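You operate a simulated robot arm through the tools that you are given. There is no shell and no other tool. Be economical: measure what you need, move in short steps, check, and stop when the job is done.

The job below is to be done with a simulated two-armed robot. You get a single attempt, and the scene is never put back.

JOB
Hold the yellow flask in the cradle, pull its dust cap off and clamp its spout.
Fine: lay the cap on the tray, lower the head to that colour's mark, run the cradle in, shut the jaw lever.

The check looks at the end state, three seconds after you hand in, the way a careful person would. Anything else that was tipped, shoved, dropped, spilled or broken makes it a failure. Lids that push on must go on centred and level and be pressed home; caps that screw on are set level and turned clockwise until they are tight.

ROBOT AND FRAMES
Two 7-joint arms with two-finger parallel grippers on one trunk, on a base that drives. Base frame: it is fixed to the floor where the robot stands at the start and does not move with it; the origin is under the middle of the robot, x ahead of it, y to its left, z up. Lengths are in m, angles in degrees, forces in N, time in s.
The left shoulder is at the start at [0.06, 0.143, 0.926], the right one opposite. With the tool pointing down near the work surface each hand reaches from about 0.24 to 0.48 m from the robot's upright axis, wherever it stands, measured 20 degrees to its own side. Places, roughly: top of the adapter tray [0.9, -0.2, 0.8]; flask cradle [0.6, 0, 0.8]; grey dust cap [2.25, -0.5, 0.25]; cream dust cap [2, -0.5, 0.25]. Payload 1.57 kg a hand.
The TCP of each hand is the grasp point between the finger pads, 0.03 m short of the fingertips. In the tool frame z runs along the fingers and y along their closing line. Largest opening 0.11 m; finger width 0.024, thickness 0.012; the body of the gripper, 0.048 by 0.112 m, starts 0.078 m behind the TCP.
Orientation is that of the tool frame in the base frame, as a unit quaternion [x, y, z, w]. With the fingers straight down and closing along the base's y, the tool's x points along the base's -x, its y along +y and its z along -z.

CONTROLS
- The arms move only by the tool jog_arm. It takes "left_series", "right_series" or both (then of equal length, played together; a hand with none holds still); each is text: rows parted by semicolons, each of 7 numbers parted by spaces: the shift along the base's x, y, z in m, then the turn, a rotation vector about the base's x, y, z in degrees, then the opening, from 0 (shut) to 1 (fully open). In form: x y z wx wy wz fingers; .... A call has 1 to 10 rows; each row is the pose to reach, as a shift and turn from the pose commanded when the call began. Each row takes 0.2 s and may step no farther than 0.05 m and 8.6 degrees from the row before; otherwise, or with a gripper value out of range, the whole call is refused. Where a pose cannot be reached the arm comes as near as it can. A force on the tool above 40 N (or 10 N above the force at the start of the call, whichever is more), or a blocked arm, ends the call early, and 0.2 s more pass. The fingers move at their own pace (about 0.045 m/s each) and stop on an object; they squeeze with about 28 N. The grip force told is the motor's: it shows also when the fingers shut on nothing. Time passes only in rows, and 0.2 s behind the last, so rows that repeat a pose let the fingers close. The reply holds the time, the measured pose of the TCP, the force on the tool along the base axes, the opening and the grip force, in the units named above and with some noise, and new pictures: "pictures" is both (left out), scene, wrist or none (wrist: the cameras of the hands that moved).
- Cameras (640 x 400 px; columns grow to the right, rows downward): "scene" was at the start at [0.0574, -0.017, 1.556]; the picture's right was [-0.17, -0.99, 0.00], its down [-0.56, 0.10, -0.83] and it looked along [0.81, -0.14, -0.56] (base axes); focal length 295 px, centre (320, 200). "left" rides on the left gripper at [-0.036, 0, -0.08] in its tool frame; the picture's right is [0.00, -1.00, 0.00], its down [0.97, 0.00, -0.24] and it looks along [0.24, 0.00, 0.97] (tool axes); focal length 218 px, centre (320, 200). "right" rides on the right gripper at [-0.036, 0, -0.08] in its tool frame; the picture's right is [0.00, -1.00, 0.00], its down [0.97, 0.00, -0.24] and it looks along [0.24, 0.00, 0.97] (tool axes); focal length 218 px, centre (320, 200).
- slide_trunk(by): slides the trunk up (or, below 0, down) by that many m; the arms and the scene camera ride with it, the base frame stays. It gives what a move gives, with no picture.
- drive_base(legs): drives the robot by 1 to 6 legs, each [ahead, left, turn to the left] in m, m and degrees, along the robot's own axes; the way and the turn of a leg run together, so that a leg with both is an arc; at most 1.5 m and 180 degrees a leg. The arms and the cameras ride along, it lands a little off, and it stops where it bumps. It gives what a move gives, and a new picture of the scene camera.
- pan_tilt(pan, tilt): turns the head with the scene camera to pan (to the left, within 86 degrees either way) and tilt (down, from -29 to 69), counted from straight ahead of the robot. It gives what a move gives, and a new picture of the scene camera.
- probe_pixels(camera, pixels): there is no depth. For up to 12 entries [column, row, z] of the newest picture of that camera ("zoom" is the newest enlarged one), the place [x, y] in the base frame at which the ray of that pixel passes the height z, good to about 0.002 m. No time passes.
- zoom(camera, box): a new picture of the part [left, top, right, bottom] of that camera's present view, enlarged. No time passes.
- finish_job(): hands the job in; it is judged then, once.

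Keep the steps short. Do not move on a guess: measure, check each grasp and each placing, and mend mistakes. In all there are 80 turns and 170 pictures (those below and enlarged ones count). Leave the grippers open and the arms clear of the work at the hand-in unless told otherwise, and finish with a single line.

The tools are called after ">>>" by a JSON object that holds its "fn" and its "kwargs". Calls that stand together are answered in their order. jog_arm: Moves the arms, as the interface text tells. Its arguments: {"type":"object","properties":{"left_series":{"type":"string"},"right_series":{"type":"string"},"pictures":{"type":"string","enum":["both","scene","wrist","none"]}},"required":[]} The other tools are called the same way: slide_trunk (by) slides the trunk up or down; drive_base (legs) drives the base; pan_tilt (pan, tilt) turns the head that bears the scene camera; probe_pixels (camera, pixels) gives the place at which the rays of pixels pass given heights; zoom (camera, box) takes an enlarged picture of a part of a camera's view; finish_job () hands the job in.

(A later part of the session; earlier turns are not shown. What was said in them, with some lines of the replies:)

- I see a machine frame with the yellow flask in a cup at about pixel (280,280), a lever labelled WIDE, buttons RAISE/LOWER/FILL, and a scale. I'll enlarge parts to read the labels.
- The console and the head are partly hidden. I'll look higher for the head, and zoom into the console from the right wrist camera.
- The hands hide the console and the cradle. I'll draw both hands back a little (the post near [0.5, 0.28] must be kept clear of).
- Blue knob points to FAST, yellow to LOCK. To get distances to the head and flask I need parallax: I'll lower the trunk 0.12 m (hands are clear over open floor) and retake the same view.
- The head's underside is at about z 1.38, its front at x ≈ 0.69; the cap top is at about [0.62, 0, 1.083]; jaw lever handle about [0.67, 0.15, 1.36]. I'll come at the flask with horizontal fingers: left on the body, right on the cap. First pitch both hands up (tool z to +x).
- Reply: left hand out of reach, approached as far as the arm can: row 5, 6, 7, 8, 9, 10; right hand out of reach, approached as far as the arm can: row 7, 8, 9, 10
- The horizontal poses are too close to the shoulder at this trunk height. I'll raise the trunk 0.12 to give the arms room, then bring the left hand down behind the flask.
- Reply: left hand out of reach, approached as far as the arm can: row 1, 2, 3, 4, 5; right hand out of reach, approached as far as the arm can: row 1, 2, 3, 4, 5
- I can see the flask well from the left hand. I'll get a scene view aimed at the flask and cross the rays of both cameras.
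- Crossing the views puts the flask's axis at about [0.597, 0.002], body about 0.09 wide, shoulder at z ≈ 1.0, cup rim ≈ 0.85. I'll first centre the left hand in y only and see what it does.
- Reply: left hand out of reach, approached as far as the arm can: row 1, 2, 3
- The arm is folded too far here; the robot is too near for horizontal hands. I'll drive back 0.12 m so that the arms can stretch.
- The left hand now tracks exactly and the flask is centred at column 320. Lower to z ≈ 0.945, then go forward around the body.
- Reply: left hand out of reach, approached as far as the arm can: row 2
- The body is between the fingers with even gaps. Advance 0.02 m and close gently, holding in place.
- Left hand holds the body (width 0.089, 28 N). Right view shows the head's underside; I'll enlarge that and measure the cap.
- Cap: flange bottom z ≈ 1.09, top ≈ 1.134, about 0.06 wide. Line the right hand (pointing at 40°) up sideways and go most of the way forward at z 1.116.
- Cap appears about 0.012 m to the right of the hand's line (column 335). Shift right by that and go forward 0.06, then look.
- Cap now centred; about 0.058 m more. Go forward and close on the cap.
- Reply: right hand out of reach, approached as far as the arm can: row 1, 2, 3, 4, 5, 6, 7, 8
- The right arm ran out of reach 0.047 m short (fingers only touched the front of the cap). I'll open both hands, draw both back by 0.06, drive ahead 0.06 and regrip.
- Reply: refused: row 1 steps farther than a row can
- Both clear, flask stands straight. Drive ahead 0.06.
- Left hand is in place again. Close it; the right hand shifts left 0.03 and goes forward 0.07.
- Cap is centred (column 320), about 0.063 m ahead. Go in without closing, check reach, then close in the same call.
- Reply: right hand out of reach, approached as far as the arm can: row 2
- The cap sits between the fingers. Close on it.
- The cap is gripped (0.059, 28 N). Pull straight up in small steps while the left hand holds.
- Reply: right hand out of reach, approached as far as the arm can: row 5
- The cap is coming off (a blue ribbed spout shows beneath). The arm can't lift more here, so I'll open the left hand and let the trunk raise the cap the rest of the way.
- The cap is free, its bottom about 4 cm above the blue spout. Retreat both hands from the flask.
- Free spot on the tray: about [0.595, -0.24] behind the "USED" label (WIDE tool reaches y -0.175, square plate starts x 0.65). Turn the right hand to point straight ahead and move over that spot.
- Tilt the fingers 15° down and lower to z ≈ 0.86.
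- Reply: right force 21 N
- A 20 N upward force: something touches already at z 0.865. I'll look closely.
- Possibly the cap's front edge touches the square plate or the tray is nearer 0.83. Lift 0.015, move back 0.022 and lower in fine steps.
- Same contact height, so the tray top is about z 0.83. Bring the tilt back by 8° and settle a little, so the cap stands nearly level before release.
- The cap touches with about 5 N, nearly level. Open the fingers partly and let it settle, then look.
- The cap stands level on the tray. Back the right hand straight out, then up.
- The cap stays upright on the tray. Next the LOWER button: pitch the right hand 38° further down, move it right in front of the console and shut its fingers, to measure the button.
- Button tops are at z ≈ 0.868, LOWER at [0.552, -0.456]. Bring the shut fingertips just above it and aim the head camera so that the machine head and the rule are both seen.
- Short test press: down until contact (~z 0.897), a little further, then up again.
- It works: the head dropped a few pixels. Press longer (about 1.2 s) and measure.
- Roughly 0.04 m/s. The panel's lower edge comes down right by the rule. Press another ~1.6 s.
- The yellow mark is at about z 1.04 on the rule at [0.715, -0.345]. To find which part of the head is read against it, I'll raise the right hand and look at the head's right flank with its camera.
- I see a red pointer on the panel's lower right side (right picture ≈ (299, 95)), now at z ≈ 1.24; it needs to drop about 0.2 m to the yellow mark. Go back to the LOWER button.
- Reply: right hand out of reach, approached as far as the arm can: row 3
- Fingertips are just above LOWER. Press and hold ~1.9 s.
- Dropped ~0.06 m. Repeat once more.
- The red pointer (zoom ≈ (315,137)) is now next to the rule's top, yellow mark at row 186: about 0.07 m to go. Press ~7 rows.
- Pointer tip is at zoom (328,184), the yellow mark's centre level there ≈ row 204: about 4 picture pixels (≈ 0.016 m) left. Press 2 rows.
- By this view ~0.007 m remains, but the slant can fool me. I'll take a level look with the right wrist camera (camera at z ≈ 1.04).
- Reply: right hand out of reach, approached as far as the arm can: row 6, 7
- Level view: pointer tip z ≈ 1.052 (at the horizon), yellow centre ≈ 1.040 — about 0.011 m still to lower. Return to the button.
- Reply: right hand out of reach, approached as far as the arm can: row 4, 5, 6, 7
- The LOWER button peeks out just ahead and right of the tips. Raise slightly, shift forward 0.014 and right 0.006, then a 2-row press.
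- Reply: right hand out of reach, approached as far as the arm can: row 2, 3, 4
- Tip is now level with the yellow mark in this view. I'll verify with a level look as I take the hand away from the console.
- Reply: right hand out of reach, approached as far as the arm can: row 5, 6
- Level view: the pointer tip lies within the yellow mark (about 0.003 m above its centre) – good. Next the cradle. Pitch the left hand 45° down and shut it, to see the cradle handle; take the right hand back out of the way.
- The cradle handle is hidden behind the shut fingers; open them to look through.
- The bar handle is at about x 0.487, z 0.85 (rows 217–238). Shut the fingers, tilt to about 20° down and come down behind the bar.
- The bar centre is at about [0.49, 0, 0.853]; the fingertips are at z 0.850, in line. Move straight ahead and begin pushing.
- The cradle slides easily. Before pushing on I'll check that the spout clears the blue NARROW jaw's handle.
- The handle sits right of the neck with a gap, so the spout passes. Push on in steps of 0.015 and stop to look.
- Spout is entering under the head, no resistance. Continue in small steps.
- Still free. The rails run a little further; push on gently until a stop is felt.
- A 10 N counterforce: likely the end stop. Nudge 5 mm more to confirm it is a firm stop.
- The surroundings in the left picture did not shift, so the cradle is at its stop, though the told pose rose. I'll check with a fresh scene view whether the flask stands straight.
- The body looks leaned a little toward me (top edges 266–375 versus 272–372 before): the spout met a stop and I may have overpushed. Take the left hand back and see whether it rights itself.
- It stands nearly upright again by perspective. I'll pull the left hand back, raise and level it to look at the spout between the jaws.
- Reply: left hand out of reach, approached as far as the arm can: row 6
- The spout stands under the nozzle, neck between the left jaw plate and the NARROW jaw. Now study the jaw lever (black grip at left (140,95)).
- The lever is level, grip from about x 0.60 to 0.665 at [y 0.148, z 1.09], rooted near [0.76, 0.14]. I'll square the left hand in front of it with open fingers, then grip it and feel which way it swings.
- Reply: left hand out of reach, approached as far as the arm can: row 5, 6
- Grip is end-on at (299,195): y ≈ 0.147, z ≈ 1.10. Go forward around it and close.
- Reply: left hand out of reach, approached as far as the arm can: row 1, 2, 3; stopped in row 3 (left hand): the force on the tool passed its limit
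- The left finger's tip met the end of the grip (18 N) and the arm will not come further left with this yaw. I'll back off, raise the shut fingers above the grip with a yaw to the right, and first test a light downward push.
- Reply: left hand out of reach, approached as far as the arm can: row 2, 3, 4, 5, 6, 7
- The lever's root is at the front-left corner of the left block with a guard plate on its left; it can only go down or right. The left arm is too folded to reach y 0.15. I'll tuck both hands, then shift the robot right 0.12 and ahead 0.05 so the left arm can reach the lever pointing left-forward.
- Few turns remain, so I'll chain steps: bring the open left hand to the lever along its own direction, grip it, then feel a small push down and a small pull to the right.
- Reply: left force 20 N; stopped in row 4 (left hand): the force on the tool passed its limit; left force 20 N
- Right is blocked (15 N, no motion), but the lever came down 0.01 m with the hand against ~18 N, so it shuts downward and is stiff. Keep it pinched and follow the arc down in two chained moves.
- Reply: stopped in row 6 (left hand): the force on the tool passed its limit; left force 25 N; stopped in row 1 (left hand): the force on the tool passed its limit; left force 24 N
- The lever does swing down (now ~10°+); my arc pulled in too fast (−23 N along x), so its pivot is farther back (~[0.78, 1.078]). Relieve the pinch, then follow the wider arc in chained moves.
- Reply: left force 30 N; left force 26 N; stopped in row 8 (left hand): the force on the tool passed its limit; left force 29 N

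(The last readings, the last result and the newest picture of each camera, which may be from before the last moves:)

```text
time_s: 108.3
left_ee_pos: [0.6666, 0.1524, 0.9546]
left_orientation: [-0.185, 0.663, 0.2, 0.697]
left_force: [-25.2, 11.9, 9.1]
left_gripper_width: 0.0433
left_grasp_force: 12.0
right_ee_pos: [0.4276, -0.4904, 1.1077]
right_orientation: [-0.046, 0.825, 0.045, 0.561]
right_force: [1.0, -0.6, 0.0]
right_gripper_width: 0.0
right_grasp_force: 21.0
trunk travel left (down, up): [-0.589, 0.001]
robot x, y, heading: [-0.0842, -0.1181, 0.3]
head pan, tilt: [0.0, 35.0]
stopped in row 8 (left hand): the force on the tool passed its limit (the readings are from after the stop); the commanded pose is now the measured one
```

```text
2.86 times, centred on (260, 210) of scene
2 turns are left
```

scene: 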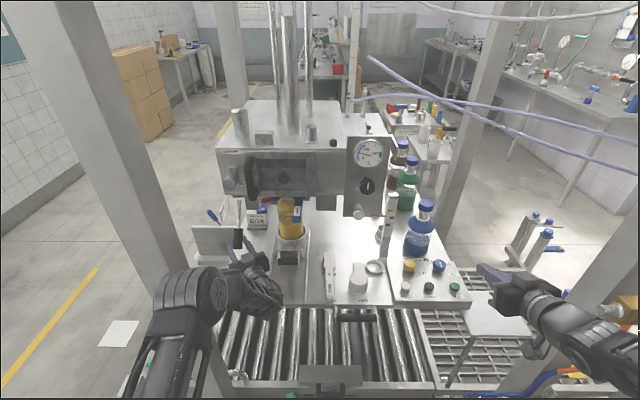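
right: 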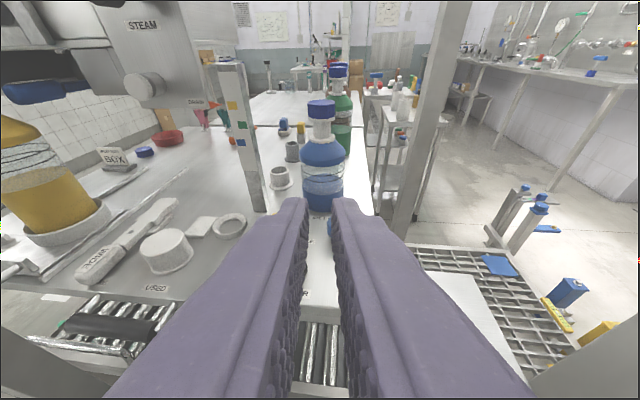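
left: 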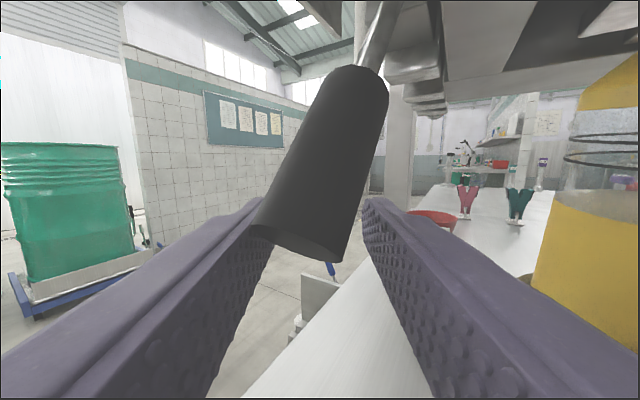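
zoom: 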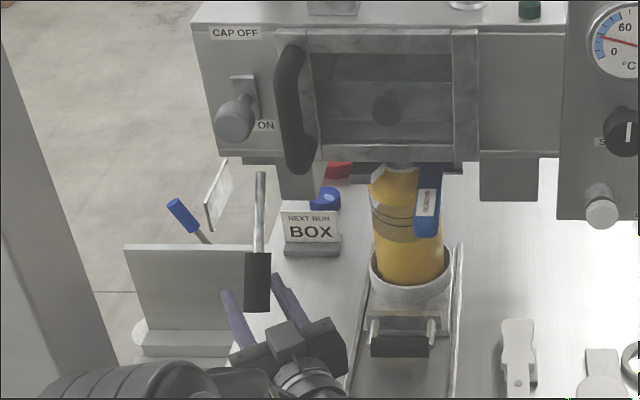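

The lever is now about 47° down and still moving. Chain the rest: relieve, follow the arc to its stop in short moves, then open and back the hand out.

>>> {"fn": "jog_arm", "kwargs": {"left_series": "0 0 0 0 0 0 0.7; 0 0 0 0 0 0 0.7; 0 0 0 0 0 0 0.2; 0 0 0 0 0 0 0.2; 0 0 0 0 0 0 0.2", "pictures": "none"}}

>>> {"fn": "jog_arm", "kwargs": {"left_series": "0.004 0 -0.003 0 0 0 0.2; 0.008 0 -0.006 0 0 0 0.2; 0.0125 0 -0.009 0 0 0 0.2; 0.017 0 -0.012 0 0 0 0.2; 0.0257 0 -0.017 0 0 0 0.2; 0.0345 0 -0.02 0 0 0 0.2; 0.0345 0 -0.02 0 0 0 0.2", "pictures": "none"}}

>>> {"fn": "jog_arm", "kwargs": {"left_series": "0 0 0 0 0 0 0.7; 0 0 0 0 0 0 0.7; 0 0 0 0 0 0 0.2; 0 0 0 0 0 0 0.2; 0 0 0 0 0 0 0.2", "pictures": "none"}}

>>> {"fn": "jog_arm", "kwargs": {"left_series": "0.0107 0 -0.003 0 0 0 0.2; 0.0214 0 -0.006 0 0 0 0.2; 0.0327 0 -0.008 0 0 0 0.2; 0.044 0 -0.01 0 0 0 0.2; 0.044 0 -0.01 0 0 0 0.2", "pictures": "wrist"}}

>>> {"fn": "jog_arm", "kwargs": {"left_series": "0 0 0 0 0 0 0.7; 0 0 0 0 0 0 0.7; 0 0 0 0 0 0 0.2; 0 0 0 0 0 0 0.2; 0 0 0 0 0 0 0.2", "pictures": "none"}}

>>> {"fn": "jog_arm", "kwargs": {"left_series": "0.01 0 0 0 0 0 0.2; 0.02 0 0 0 0 0 0.2; 0.03 0 0 0 0 0 0.2; 0.03 0 0 0 0 0 0.2", "pictures": "both"}}

>>> {"fn": "zoom", "kwargs": {"camera": "scene", "box": [190, 140, 330, 280]}}

>>> {"fn": "jog_arm", "kwargs": {"left_series": "0 0 0 0 0 0 1; 0 0 0 0 0 0 1; 0 0 0 0 0 0 1; 0 0 0 0 0 0 1; -0.02 -0.011 0.005 0 0 0 1; -0.04 -0.022 0.012 0 0 0 1; -0.07 -0.038 0.025 0 0 0 1; -0.1 -0.054 0.04 0 0 0 1; -0.13 -0.07 0.06 0 0 0 1", "pictures": "both"}}

>>> {"fn": "zoom", "kwargs": {"camera": "scene", "box": [190, 140, 330, 280]}}

```text
time_s: 109.5
left_ee_pos: [0.6658, 0.1512, 0.9531]
left_orientation: [-0.184, 0.665, 0.198, 0.697]
left_force: [-20.0, 16.8, -3.0]
left_gripper_width: 0.044
left_grasp_force: 12.9
right_ee_pos: [0.428, -0.4911, 1.1075]
right_orientation: [-0.044, 0.825, 0.044, 0.561]
right_force: [-0.6, 0.0, 0.9]
right_gripper_width: 0.0001
right_grasp_force: 21.6
trunk travel left (down, up): [-0.589, 0.001]
robot x, y, heading: [-0.0862, -0.1162, 0.6]
head pan, tilt: [0.0, 35.0]
```

```text
time_s: 110.1
left_ee_pos: [0.6698, 0.1553, 0.9509]
left_orientation: [-0.187, 0.662, 0.201, 0.697]
left_force: [-24.1, 11.1, 6.9]
left_gripper_width: 0.0427
left_grasp_force: 11.6
right_ee_pos: [0.4266, -0.4906, 1.1075]
right_orientation: [-0.045, 0.825, 0.045, 0.561]
right_force: [0.4, 0.4, -0.5]
right_gripper_width: 0.0
right_grasp_force: 20.9
trunk travel left (down, up): [-0.589, 0.001]
robot x, y, heading: [-0.0824, -0.1151, 0.5]
head pan, tilt: [0.0, 35.0]
stopped in row 2 (left hand): the force on the tool passed its limit (the readings are from after the stop); the commanded pose is now the measured one
```

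```text
time_s: 111.3
left_ee_pos: [0.6718, 0.1548, 0.9474]
left_orientation: [-0.187, 0.663, 0.202, 0.696]
left_force: [-19.4, 17.5, -2.2]
left_gripper_width: 0.0434
left_grasp_force: 12.4
right_ee_pos: [0.4282, -0.4896, 1.1078]
right_orientation: [-0.045, 0.826, 0.044, 0.56]
right_force: [0.9, -0.3, 0.3]
right_gripper_width: 0.0
right_grasp_force: 21.1
trunk travel left (down, up): [-0.589, 0.001]
robot x, y, heading: [-0.0803, -0.1195, 0.4]
head pan, tilt: [0.0, 35.0]
```

```text
time_s: 111.7
left_ee_pos: [0.6765, 0.1599, 0.9434]
left_orientation: [-0.189, 0.663, 0.205, 0.695]
left_force: [-17.7, 12.5, 1.2]
left_gripper_width: 0.0402
left_grasp_force: 10.4
right_ee_pos: [0.4296, -0.4899, 1.1062]
right_orientation: [-0.047, 0.825, 0.045, 0.561]
right_force: [0.5, 1.0, 0.3]
right_gripper_width: 0.0002
right_grasp_force: 21.0
trunk travel left (down, up): [-0.589, 0.001]
robot x, y, heading: [-0.0881, -0.1177, 0.7]
head pan, tilt: [0.0, 35.0]
stopped in row 1 (left hand): the force on the tool passed its limit (the readings are from after the stop); the commanded pose is now the measured one
```

left: 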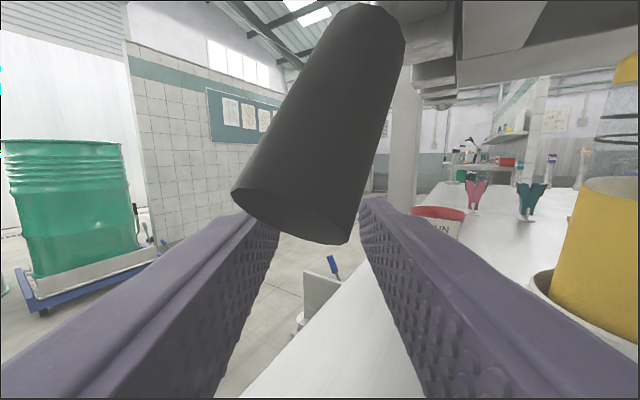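

```text
time_s: 112.9
left_ee_pos: [0.6776, 0.158, 0.9434]
left_orientation: [-0.188, 0.663, 0.203, 0.695]
left_force: [-15.9, 16.0, -1.9]
left_gripper_width: 0.041
left_grasp_force: 11.0
right_ee_pos: [0.4274, -0.4899, 1.1074]
right_orientation: [-0.045, 0.825, 0.044, 0.561]
right_force: [-0.2, -0.5, 0.6]
right_gripper_width: 0.0
right_grasp_force: 21.6
trunk travel left (down, up): [-0.589, 0.001]
robot x, y, heading: [-0.0805, -0.1188, 0.8]
head pan, tilt: [0.0, 35.0]
```

```text
time_s: 113.3
left_ee_pos: [0.6865, 0.1583, 0.9348]
left_orientation: [-0.189, 0.669, 0.204, 0.689]
left_force: [-6.0, 5.4, -6.4]
left_gripper_width: 0.0292
left_grasp_force: 4.4
right_ee_pos: [0.4299, -0.4902, 1.1055]
right_orientation: [-0.045, 0.826, 0.045, 0.56]
right_force: [0.9, -1.1, 0.9]
right_gripper_width: 0.0002
right_grasp_force: 21.6
trunk travel left (down, up): [-0.589, 0.001]
robot x, y, heading: [-0.0833, -0.1145, 0.5]
head pan, tilt: [0.0, 35.0]
stopped in row 2 (left hand): the force on the tool passed its limit (the readings are from after the stop); the commanded pose is now the measured one
```

scene: 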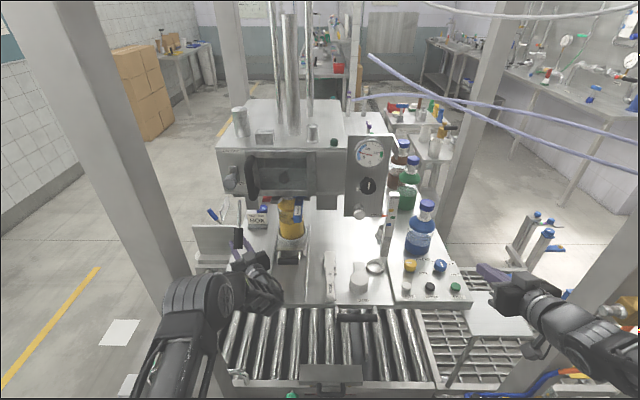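
left: 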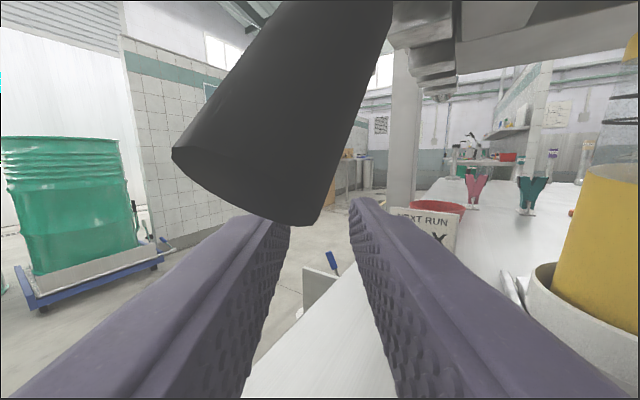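

```text
2.86 times, centred on (260, 210) of scene
```

zoom: 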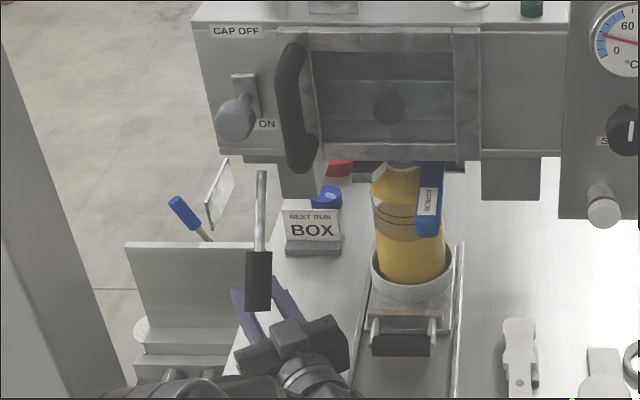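

```text
time_s: 115.3
left_ee_pos: [0.555, 0.0844, 0.9981]
left_orientation: [-0.188, 0.667, 0.204, 0.691]
left_force: [-0.3, -0.1, 0.3]
left_gripper_width: 0.1099
left_grasp_force: 0.1
right_ee_pos: [0.4275, -0.4924, 1.1069]
right_orientation: [-0.044, 0.826, 0.044, 0.561]
right_force: [0.4, -1.2, 0.3]
right_gripper_width: 0.0003
right_grasp_force: 21.0
trunk travel left (down, up): [-0.589, 0.001]
robot x, y, heading: [-0.0824, -0.1162, 0.6]
head pan, tilt: [0.0, 35.0]
no pictures are left
```

```text
refused: no pictures are left
1 turns are left
```

The later pushes were resisted (over 40 N) and the lever didn't move any further. The jaw looks to be against the neck, so the lever seems to be at its shut stop, but I have no pictures left to confirm that. In this last turn I give the lever one firm confirming push with shut fingertips, back away, open both grippers and hand in.

The cap is on the tray, the head is at the yellow mark and the cradle is run in; the lever is pushed down to a firm stop, with its final position not seen.

>>> {"fn": "jog_arm", "kwargs": {"left_series": "0 0 -0.01 0 0 0 0.6; 0 0 -0.02 0 0 0 0.3; 0 0 -0.03 0 0 0 0; 0 0 -0.03 0 0 0 0; 0 0 -0.03 0 0 0 0; 0 0 -0.03 0 0 0 0; 0 0 -0.03 0 0 0 0", "right_series": "0 0 0 0 0 0 0.5; 0 0 0 0 0 0 1; 0 0 0 0 0 0 1; 0 0 0 0 0 0 1; 0 0 0 0 0 0 1; 0 0 0 0 0 0 1; 0 0 0 0 0 0 1", "pictures": "none"}}

>>> {"fn": "jog_arm", "kwargs": {"left_series": "0.02 0.011 0 0 0 0 0; 0.04 0.022 0 0 0 0 0; 0.055 0.03 0 0 0 0 0; 0.07 0.038 0 0 0 0 0; 0.08 0.044 0 0 0 0 0; 0.09 0.049 0 0 0 0 0; 0.1 0.055 0 0 0 0 0; 0.108 0.058 0 0 0 0 0", "pictures": "none"}}

>>> {"fn": "jog_arm", "kwargs": {"left_series": "-0.02 -0.011 0 0 0 0 0; -0.05 -0.027 0.01 0 0 0 0; -0.08 -0.043 0.02 0 0 0 0.3; -0.1 -0.053 0.03 0 0 0 0.8; -0.11 -0.058 0.04 0 0 0 1; -0.11 -0.058 0.04 0 0 0 1; -0.11 -0.058 0.04 0 0 0 1", "pictures": "none"}}

>>> {"fn": "finish_job", "kwargs": {}}

```text
time_s: 116.9
left_ee_pos: [0.5564, 0.0851, 0.9692]
left_orientation: [-0.189, 0.668, 0.203, 0.691]
left_force: [0.8, -1.2, 0.1]
left_gripper_width: 0.0
left_grasp_force: 15.8
right_ee_pos: [0.4285, -0.4911, 1.1066]
right_orientation: [-0.044, 0.826, 0.045, 0.56]
right_force: [-0.4, -0.2, 0.0]
right_gripper_width: 0.1098
right_grasp_force: 0.0
trunk travel left (down, up): [-0.589, 0.001]
robot x, y, heading: [-0.086, -0.1154, 0.6]
head pan, tilt: [0.0, 35.0]
no pictures are left
```

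```text
time_s: 117.9
left_ee_pos: [0.614, 0.1146, 0.9644]
left_orientation: [-0.188, 0.67, 0.203, 0.688]
left_force: [-15.9, -6.2, 6.8]
left_gripper_width: 0.0
left_grasp_force: 21.1
right_ee_pos: [0.4272, -0.492, 1.1066]
right_orientation: [-0.046, 0.826, 0.045, 0.56]
right_force: [0.7, 0.1, 0.3]
right_gripper_width: 0.1099
right_grasp_force: 0.0
trunk travel left (down, up): [-0.589, 0.001]
robot x, y, heading: [-0.0859, -0.1174, 0.9]
head pan, tilt: [0.0, 35.0]
stopped in row 4 (left hand): the force on the tool passed its limit (the readings are from after the stop); the commanded pose is now the measured one
no pictures are left
```

```text
time_s: 119.5
left_ee_pos: [0.5056, 0.0579, 1.0039]
left_orientation: [-0.188, 0.672, 0.202, 0.687]
left_force: [-0.3, -0.2, 0.7]
left_gripper_width: 0.1002
left_grasp_force: 0.2
right_ee_pos: [0.4282, -0.4916, 1.1058]
right_orientation: [-0.045, 0.826, 0.046, 0.559]
right_force: [0.1, 0.0, 0.9]
right_gripper_width: 0.1099
right_grasp_force: 0.1
trunk travel left (down, up): [-0.589, 0.001]
robot x, y, heading: [-0.084, -0.1201, 0.7]
head pan, tilt: [0.0, 35.0]
no pictures are left
```

```text
The job is handed in.
```

Handed in: cap upright on the tray, head about 3 mm above the centre of the yellow mark, cradle run in, and jaw lever pushed down until it resisted over 40 N; no pictures were left to confirm the jaw is fully shut.
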